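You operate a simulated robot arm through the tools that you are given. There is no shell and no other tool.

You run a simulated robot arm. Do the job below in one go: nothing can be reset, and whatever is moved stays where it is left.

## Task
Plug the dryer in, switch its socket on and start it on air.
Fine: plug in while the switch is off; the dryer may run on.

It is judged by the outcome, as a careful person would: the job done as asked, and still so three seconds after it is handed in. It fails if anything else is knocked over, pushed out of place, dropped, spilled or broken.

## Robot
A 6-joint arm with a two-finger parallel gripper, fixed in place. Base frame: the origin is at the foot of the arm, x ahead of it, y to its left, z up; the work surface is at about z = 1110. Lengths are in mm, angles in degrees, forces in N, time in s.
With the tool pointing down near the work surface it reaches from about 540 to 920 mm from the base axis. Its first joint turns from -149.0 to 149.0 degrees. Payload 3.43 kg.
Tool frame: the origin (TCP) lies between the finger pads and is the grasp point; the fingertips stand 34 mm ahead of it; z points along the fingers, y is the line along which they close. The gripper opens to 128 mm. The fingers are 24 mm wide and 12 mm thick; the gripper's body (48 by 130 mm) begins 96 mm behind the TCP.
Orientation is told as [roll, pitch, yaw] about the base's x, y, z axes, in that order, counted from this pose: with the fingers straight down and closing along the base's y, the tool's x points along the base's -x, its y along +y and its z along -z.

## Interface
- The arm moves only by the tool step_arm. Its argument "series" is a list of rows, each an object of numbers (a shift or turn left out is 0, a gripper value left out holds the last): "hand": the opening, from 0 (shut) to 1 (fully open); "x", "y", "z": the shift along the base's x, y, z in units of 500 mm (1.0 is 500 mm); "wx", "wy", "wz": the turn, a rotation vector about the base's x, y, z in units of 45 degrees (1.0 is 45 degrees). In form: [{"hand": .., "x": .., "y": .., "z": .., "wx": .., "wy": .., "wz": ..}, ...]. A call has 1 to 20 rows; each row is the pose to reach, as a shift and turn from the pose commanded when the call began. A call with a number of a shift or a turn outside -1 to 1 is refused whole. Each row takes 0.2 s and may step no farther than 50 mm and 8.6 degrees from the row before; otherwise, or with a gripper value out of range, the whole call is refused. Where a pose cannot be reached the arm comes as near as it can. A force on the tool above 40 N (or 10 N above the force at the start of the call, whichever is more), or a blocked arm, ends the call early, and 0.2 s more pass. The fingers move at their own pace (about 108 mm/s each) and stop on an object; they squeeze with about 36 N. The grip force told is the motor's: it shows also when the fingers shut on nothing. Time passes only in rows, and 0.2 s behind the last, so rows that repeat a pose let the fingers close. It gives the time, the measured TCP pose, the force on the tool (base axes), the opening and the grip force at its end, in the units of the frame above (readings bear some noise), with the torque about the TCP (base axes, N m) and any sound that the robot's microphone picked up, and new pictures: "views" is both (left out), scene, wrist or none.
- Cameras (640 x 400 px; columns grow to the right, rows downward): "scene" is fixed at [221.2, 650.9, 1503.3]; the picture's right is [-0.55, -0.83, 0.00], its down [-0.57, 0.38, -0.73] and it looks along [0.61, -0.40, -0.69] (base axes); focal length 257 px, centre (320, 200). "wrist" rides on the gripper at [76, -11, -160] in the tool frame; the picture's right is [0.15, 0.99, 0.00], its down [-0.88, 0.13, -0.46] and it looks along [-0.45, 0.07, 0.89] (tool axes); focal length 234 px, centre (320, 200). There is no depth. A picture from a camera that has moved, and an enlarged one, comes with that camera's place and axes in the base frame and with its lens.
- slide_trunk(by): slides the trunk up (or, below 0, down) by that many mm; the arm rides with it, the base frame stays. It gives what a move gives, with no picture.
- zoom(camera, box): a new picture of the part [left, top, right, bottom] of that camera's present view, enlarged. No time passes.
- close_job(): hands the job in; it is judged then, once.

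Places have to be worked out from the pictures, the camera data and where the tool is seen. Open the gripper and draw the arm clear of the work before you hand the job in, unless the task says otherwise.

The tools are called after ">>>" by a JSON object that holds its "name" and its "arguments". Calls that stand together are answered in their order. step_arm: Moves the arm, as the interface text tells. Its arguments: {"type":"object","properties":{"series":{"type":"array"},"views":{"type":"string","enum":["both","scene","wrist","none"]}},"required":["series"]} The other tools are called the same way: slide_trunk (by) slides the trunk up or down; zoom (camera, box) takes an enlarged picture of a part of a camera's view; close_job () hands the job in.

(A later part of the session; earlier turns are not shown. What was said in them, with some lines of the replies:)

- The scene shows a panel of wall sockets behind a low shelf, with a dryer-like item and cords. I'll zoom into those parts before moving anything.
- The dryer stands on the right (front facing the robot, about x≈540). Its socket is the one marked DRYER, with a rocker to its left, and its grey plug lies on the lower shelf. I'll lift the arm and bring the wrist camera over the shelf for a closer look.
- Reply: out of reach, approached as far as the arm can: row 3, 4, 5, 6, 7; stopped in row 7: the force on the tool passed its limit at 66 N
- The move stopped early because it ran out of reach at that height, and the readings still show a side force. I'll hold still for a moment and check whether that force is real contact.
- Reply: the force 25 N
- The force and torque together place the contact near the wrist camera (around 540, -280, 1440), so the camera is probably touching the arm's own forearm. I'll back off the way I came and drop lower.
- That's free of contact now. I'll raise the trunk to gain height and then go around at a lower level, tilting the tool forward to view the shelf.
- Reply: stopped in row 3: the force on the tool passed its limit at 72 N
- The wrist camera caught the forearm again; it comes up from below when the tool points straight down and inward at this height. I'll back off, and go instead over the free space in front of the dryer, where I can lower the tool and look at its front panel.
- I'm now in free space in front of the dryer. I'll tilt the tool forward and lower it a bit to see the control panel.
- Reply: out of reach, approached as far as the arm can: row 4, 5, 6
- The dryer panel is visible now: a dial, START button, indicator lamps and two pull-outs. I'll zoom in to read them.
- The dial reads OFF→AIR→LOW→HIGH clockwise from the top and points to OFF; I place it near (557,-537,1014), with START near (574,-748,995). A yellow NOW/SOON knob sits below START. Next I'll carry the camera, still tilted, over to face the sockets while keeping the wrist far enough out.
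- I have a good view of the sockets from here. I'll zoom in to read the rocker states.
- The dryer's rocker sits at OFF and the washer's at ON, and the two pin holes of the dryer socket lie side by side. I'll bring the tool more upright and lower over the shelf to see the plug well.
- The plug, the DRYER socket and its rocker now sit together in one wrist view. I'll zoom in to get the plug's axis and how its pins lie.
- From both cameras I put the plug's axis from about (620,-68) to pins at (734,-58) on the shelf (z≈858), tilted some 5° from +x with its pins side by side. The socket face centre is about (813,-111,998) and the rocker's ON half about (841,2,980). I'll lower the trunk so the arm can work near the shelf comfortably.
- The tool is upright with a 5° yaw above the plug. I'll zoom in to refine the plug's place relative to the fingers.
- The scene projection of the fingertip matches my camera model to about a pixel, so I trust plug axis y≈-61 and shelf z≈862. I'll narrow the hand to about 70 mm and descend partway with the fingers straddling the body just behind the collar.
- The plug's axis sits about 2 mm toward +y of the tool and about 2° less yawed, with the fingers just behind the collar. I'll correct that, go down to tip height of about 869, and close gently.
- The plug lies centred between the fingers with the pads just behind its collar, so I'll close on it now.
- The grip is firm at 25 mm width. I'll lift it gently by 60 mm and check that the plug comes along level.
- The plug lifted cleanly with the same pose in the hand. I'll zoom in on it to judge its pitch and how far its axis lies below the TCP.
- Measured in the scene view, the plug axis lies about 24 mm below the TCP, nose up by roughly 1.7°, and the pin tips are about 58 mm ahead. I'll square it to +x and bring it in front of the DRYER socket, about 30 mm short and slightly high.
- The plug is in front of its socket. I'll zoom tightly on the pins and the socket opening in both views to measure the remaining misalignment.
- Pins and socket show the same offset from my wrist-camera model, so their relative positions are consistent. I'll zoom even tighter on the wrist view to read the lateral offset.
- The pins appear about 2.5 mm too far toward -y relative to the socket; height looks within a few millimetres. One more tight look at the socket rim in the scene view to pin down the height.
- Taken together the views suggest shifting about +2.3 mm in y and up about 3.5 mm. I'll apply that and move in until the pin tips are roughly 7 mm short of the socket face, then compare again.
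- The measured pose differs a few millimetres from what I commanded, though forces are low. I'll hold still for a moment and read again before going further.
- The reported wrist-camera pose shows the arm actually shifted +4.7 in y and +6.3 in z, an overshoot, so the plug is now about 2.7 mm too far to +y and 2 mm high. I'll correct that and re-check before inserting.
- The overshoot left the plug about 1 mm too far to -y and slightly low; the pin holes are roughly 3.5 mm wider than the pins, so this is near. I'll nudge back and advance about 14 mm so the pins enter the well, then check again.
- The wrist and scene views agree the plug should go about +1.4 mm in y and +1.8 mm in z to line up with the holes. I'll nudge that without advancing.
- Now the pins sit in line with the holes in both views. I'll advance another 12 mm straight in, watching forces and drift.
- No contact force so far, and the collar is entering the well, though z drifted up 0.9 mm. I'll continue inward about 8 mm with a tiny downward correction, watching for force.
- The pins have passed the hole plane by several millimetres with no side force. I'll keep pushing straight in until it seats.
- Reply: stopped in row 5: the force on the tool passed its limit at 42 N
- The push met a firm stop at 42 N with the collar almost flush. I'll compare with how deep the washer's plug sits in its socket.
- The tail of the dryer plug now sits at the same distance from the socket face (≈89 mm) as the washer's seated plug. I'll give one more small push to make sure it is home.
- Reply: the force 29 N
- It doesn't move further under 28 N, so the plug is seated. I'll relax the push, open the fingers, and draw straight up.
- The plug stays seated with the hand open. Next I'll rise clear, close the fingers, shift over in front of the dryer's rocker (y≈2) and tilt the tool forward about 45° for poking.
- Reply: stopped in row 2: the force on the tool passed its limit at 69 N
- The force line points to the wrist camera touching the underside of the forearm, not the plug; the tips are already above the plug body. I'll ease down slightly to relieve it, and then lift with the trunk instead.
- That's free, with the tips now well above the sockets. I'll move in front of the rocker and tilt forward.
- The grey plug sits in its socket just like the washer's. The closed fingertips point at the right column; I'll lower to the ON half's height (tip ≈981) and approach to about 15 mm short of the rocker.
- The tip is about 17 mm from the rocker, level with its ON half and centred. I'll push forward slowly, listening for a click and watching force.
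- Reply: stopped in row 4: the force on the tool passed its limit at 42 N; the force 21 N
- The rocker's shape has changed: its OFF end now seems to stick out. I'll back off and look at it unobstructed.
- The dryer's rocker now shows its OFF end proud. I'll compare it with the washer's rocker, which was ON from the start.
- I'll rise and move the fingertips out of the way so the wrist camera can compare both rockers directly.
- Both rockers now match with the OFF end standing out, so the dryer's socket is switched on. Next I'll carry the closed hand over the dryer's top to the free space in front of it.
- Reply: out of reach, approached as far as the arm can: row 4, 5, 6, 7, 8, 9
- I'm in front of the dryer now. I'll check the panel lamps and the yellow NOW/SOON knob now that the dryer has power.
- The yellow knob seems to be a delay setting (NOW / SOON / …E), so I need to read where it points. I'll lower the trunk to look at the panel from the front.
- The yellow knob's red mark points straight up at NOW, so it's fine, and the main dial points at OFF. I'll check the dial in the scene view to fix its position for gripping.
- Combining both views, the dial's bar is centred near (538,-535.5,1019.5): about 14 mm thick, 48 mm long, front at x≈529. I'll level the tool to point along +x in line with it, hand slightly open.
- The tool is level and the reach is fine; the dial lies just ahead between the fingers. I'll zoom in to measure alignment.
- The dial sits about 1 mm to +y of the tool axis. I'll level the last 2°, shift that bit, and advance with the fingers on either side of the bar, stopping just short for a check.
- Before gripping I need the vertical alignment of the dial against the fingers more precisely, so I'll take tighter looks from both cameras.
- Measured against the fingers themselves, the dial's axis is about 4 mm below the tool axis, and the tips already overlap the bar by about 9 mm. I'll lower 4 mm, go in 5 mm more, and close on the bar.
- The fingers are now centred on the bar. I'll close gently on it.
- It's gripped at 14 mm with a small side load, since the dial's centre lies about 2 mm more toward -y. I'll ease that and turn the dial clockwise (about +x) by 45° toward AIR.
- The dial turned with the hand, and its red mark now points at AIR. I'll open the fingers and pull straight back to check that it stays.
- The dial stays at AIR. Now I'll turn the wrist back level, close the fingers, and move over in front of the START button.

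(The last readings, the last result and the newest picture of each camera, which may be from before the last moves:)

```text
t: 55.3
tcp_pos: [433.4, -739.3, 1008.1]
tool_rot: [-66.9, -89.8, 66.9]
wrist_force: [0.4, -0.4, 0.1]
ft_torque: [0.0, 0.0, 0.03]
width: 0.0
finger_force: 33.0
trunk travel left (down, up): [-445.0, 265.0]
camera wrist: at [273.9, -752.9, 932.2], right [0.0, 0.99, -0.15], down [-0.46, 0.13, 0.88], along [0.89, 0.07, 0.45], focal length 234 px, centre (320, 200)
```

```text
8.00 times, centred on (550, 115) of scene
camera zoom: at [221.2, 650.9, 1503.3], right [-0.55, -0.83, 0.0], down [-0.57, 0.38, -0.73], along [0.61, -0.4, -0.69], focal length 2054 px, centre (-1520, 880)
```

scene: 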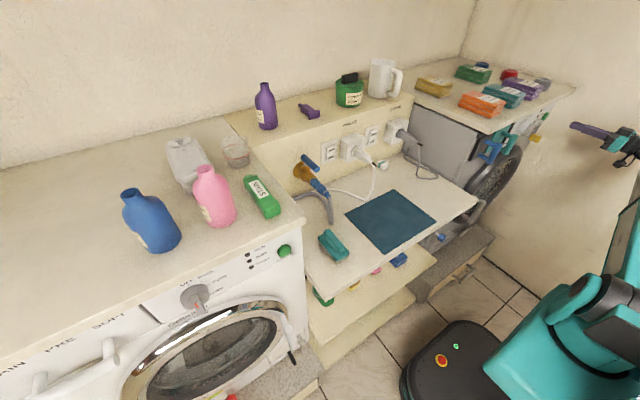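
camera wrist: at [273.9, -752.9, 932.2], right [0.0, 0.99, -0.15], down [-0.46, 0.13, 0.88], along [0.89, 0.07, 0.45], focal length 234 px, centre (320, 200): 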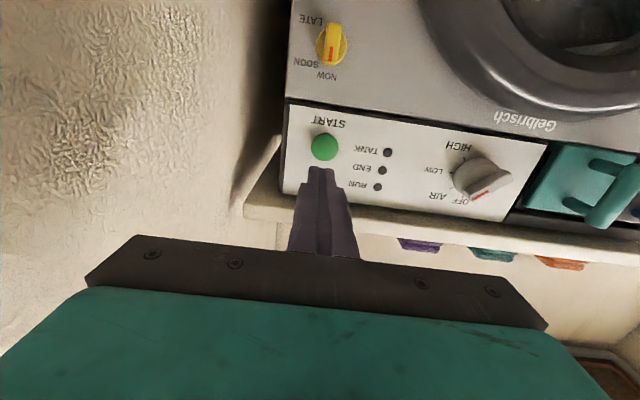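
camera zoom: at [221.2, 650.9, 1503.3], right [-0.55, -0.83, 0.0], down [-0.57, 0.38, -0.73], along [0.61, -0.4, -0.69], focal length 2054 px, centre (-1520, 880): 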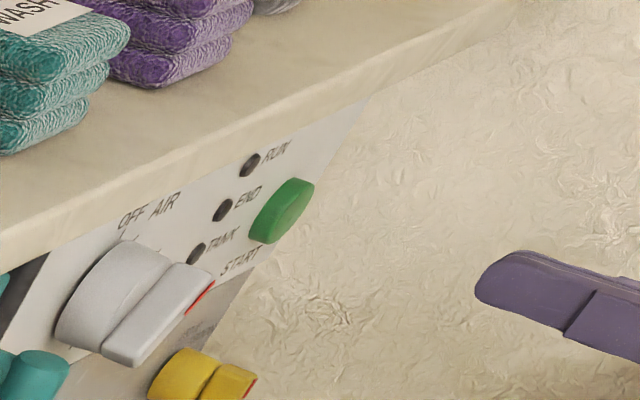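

START lies about 6 mm to +y of the tool axis and level with it. I'll shift and approach to roughly 12 mm short of it.

>>> {"name": "step_arm", "arguments": {"series": [{"hand": 0, "y": 0.0128, "x": 0.03}, {"hand": 0, "y": 0.0128, "x": 0.09}, {"hand": 0, "y": 0.0128, "x": 0.14}, {"hand": 0, "y": 0.0128, "x": 0.154}, {"hand": 0, "y": 0.0128, "x": 0.154}], "views": "none"}}

>>> {"name": "zoom", "arguments": {"camera": "wrist", "box": [240, 110, 400, 230]}}

>>> {"name": "zoom", "arguments": {"camera": "scene", "box": [520, 90, 580, 140]}}

```text
t: 56.5
tcp_pos: [511.7, -730.6, 1006.4]
tool_rot: [-27.2, -89.9, 27.2]
wrist_force: [-0.6, 0.2, 0.4]
ft_torque: [-0.03, -0.01, 0.01]
width: 0.0
finger_force: 32.8
trunk travel left (down, up): [-445.0, 265.0]
```

```text
3.33 times, centred on (320, 170) of wrist
camera zoom: at [351.7, -743.4, 931.4], right [0.0, 0.99, -0.15], down [-0.46, 0.13, 0.88], along [0.89, 0.07, 0.45], focal length 781 px, centre (320, 300)
```

zoom: 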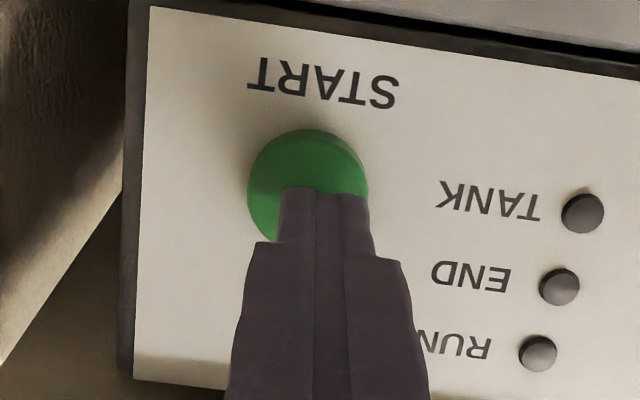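

```text
8.00 times, centred on (550, 115) of scene
camera zoom: at [221.2, 650.9, 1503.3], right [-0.55, -0.83, 0.0], down [-0.57, 0.38, -0.73], along [0.61, -0.4, -0.69], focal length 2054 px, centre (-1520, 880)
```

zoom: 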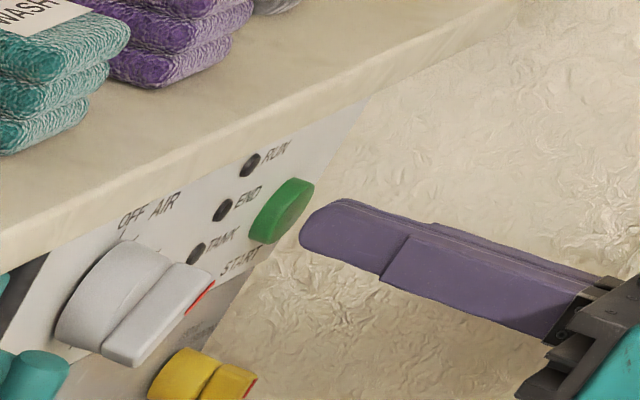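

The tip is about 10–15 mm from the button and within 3 mm of its centre (button radius ≈16 mm). I'll press it slowly and stop on force.

>>> {"name": "step_arm", "arguments": {"series": [{"hand": 0, "y": -0.004, "x": 0.008}, {"hand": 0, "y": -0.004, "x": 0.014}, {"hand": 0, "y": -0.004, "x": 0.02}, {"hand": 0, "y": -0.004, "x": 0.025}, {"hand": 0, "y": -0.004, "x": 0.03}, {"hand": 0, "y": -0.004, "x": 0.035}], "views": "wrist"}}

>>> {"name": "zoom", "arguments": {"camera": "wrist", "box": [240, 110, 400, 230]}}

>>> {"name": "zoom", "arguments": {"camera": "scene", "box": [520, 90, 580, 140]}}

```text
t: 57.9
tcp_pos: [527.5, -732.4, 1006.2]
tool_rot: [-16.4, -89.8, 16.5]
wrist_force: [-15.9, 4.7, -4.9]
ft_torque: [-0.03, 0.16, 0.2]
width: 0.0
finger_force: 32.9
trunk travel left (down, up): [-445.0, 265.0]
heard: click
camera wrist: at [367.8, -744.9, 930.9], right [0.0, 0.99, -0.15], down [-0.45, 0.13, 0.88], along [0.89, 0.07, 0.45], focal length 234 px, centre (320, 200)
```

wrist: 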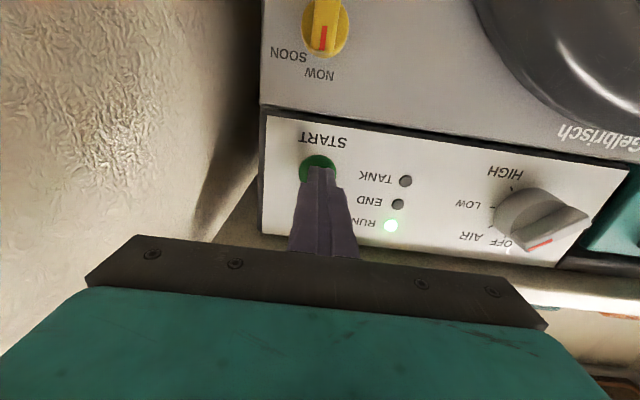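

```text
3.33 times, centred on (320, 170) of wrist
camera zoom: at [367.8, -744.9, 930.9], right [0.0, 0.99, -0.15], down [-0.45, 0.13, 0.88], along [0.89, 0.07, 0.45], focal length 781 px, centre (320, 300)
```

zoom: 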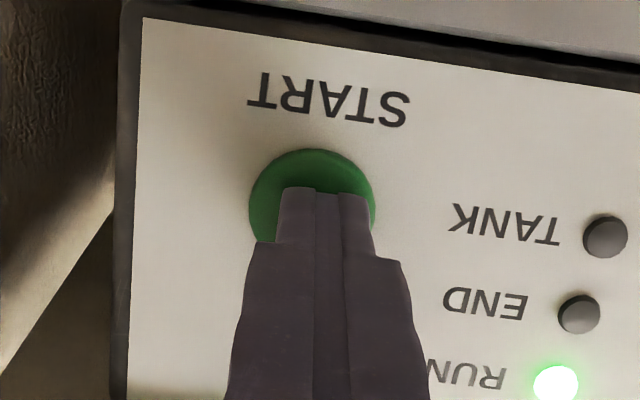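

```text
8.00 times, centred on (550, 115) of scene
camera zoom: at [221.2, 650.9, 1503.3], right [-0.55, -0.83, 0.0], down [-0.57, 0.38, -0.73], along [0.61, -0.4, -0.69], focal length 2054 px, centre (-1520, 880)
```

zoom: 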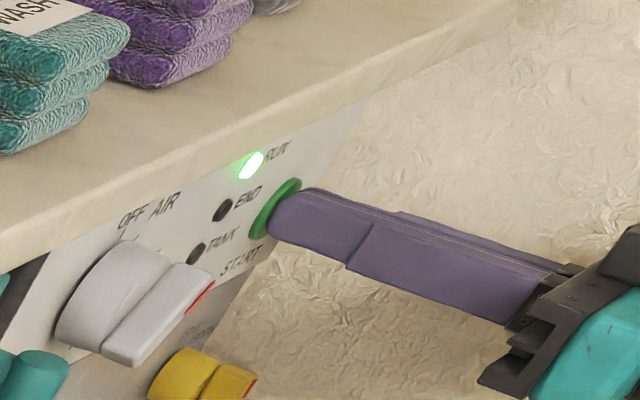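

A click was heard and the RUN lamp is lit green. I'll withdraw straight back from the button and open the gripper.

>>> {"name": "step_arm", "arguments": {"series": [{"hand": 0, "x": -0.03}, {"hand": 0, "x": -0.1}, {"hand": 0, "x": -0.19}, {"hand": 0.3, "x": -0.28}, {"hand": 0.6, "x": -0.34}, {"hand": 0.6, "x": -0.34}]}}

>>> {"name": "zoom", "arguments": {"camera": "wrist", "box": [240, 60, 560, 240]}}

>>> {"name": "zoom", "arguments": {"camera": "scene", "box": [340, 90, 560, 220]}}

```text
t: 59.3
tcp_pos: [358.4, -732.9, 1006.5]
tool_rot: [-33.6, -89.8, 33.7]
wrist_force: [0.2, 0.2, 0.4]
ft_torque: [0.01, -0.01, 0.06]
width: 77.0
finger_force: 0.1
trunk travel left (down, up): [-445.0, 265.0]
camera wrist: at [197.4, -745.2, 931.4], right [0.0, 0.99, -0.15], down [-0.46, 0.13, 0.88], along [0.89, 0.07, 0.45], focal length 234 px, centre (320, 200)
```

scene: 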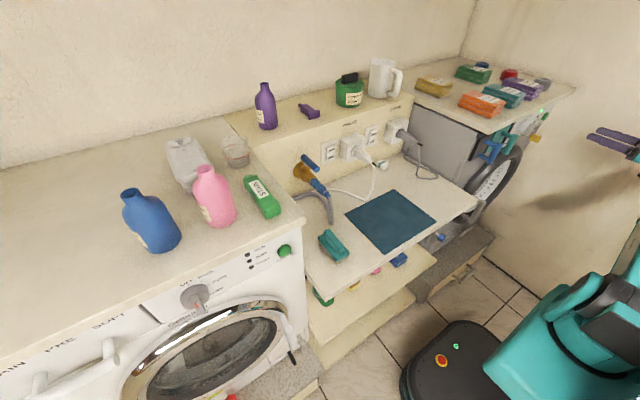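
wrist: 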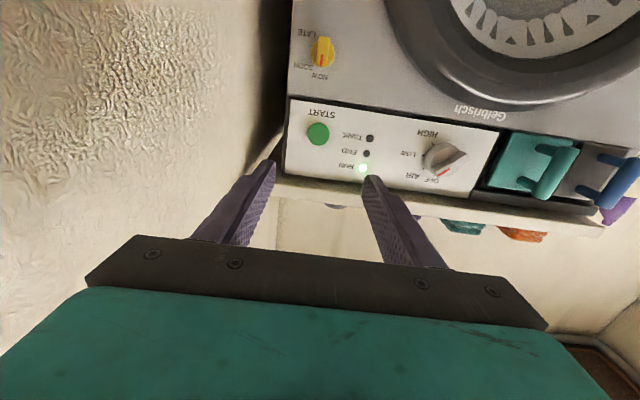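

```text
2.00 times, centred on (400, 150) of wrist
camera zoom: at [197.4, -745.2, 931.4], right [0.0, 0.99, -0.15], down [-0.46, 0.13, 0.88], along [0.89, 0.07, 0.45], focal length 468 px, centre (160, 300)
```

zoom: 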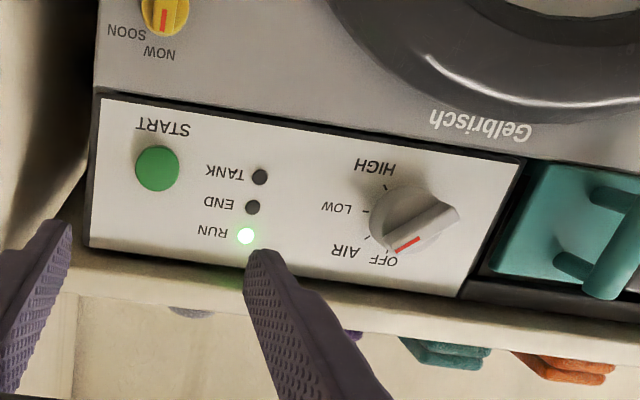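

```text
2.91 times, centred on (450, 155) of scene
camera zoom: at [221.2, 650.9, 1503.3], right [-0.55, -0.83, 0.0], down [-0.57, 0.38, -0.73], along [0.61, -0.4, -0.69], focal length 747 px, centre (-58, 331)
```

zoom: 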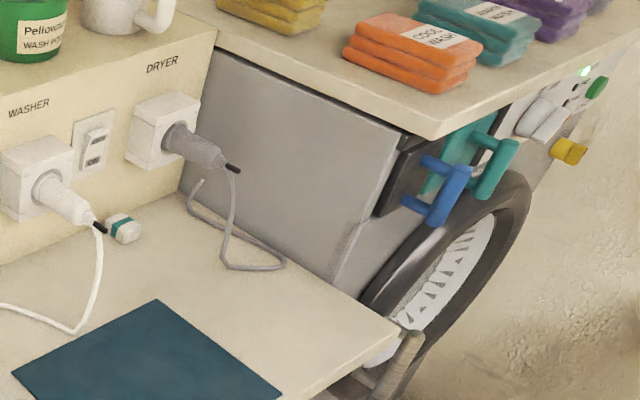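

RUN stays lit, the drum is lit and running, the dial is at AIR, the socket is on and the plug is seated. I'll open the hand fully, wait a moment with the arm clear, and verify once more.

>>> {"name": "step_arm", "arguments": {"series": [{"hand": 1.0, "x": -0.02}, {"hand": 1.0, "x": -0.04}, {"hand": 1.0, "x": -0.04}, {"hand": 1.0, "x": -0.04}, {"hand": 1.0, "x": -0.04}, {"hand": 1.0, "x": -0.04}]}}

>>> {"name": "zoom", "arguments": {"camera": "wrist", "box": [280, 80, 500, 220]}}

>>> {"name": "zoom", "arguments": {"camera": "scene", "box": [500, 90, 560, 150]}}

```text
t: 60.7
tcp_pos: [339.7, -731.9, 1007.0]
tool_rot: [-29.2, -89.9, 29.3]
wrist_force: [-0.3, -0.5, -0.9]
ft_torque: [0.03, 0.03, -0.02]
width: 128.0
finger_force: 0.0
trunk travel left (down, up): [-445.0, 265.0]
camera wrist: at [179.8, -744.6, 931.8], right [0.0, 0.99, -0.15], down [-0.46, 0.13, 0.88], along [0.89, 0.07, 0.45], focal length 234 px, centre (320, 200)
```

scene: 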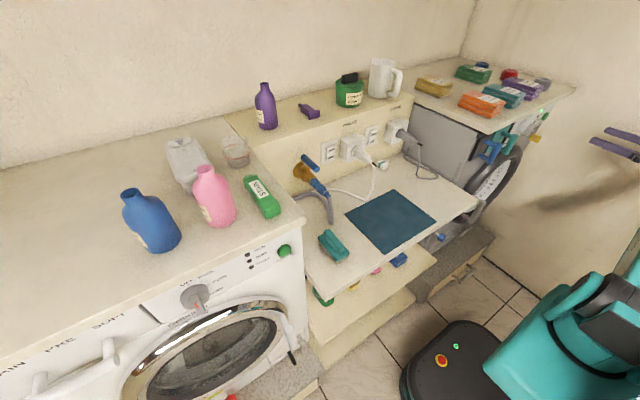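
wrist: 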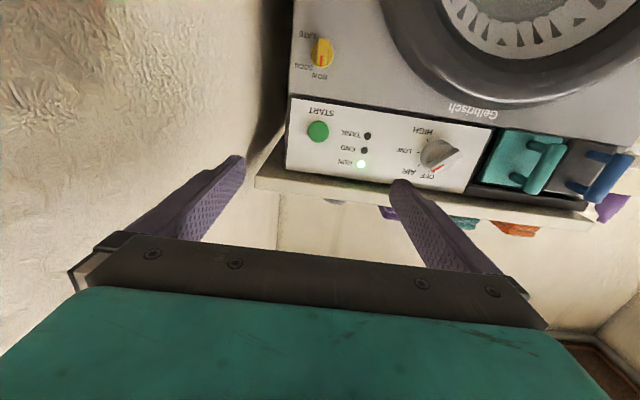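

```text
2.86 times, centred on (390, 150) of wrist
camera zoom: at [179.8, -744.6, 931.8], right [0.0, 0.99, -0.15], down [-0.46, 0.13, 0.88], along [0.89, 0.07, 0.45], focal length 669 px, centre (120, 343)
```

zoom: 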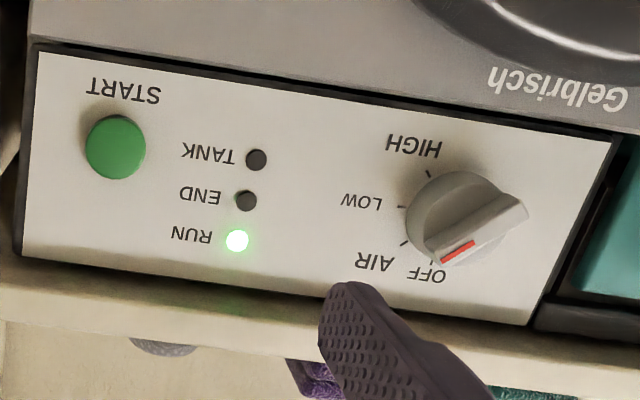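

```text
6.67 times, centred on (530, 120) of scene
camera zoom: at [221.2, 650.9, 1503.3], right [-0.55, -0.83, 0.0], down [-0.57, 0.38, -0.73], along [0.61, -0.4, -0.69], focal length 1712 px, centre (-1080, 733)
```

zoom: 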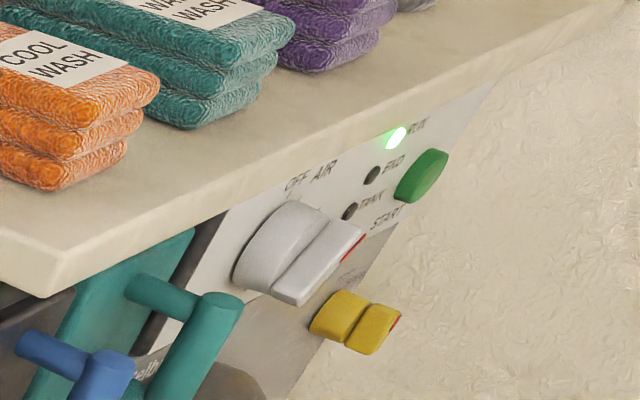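

The dial's bar lines up with the AIR tick, RUN is lit and steady, and the arm is clear with its gripper open. Plug, rocker and everything else are in place, so I'm handing the job in.

>>> {"name": "close_job", "arguments": {}}

```text
The job is handed in.
```

The dryer is plugged in, its socket is on, and it is running on AIR. I've handed the job in.

- **Plug:** it went into the DRYER socket while the switch was still off, and sits as deep as the washer's plug does in its own socket.
- **Switch:** the dryer's rocker is at ON and now looks the same as the washer's, which was already on.
- **Dryer:** I turned the dial from OFF to AIR and pressed START. There was a click and the RUN lamp lit. It was still lit about three seconds later, at my last check before handing in. The delay knob was already at NOW, so I left it alone.

The wrist camera touched the robot's own forearm three times on the way, which stopped the arm early each time. The pictures show nothing knocked over or moved. The gripper is open and the arm is clear of the dryer.
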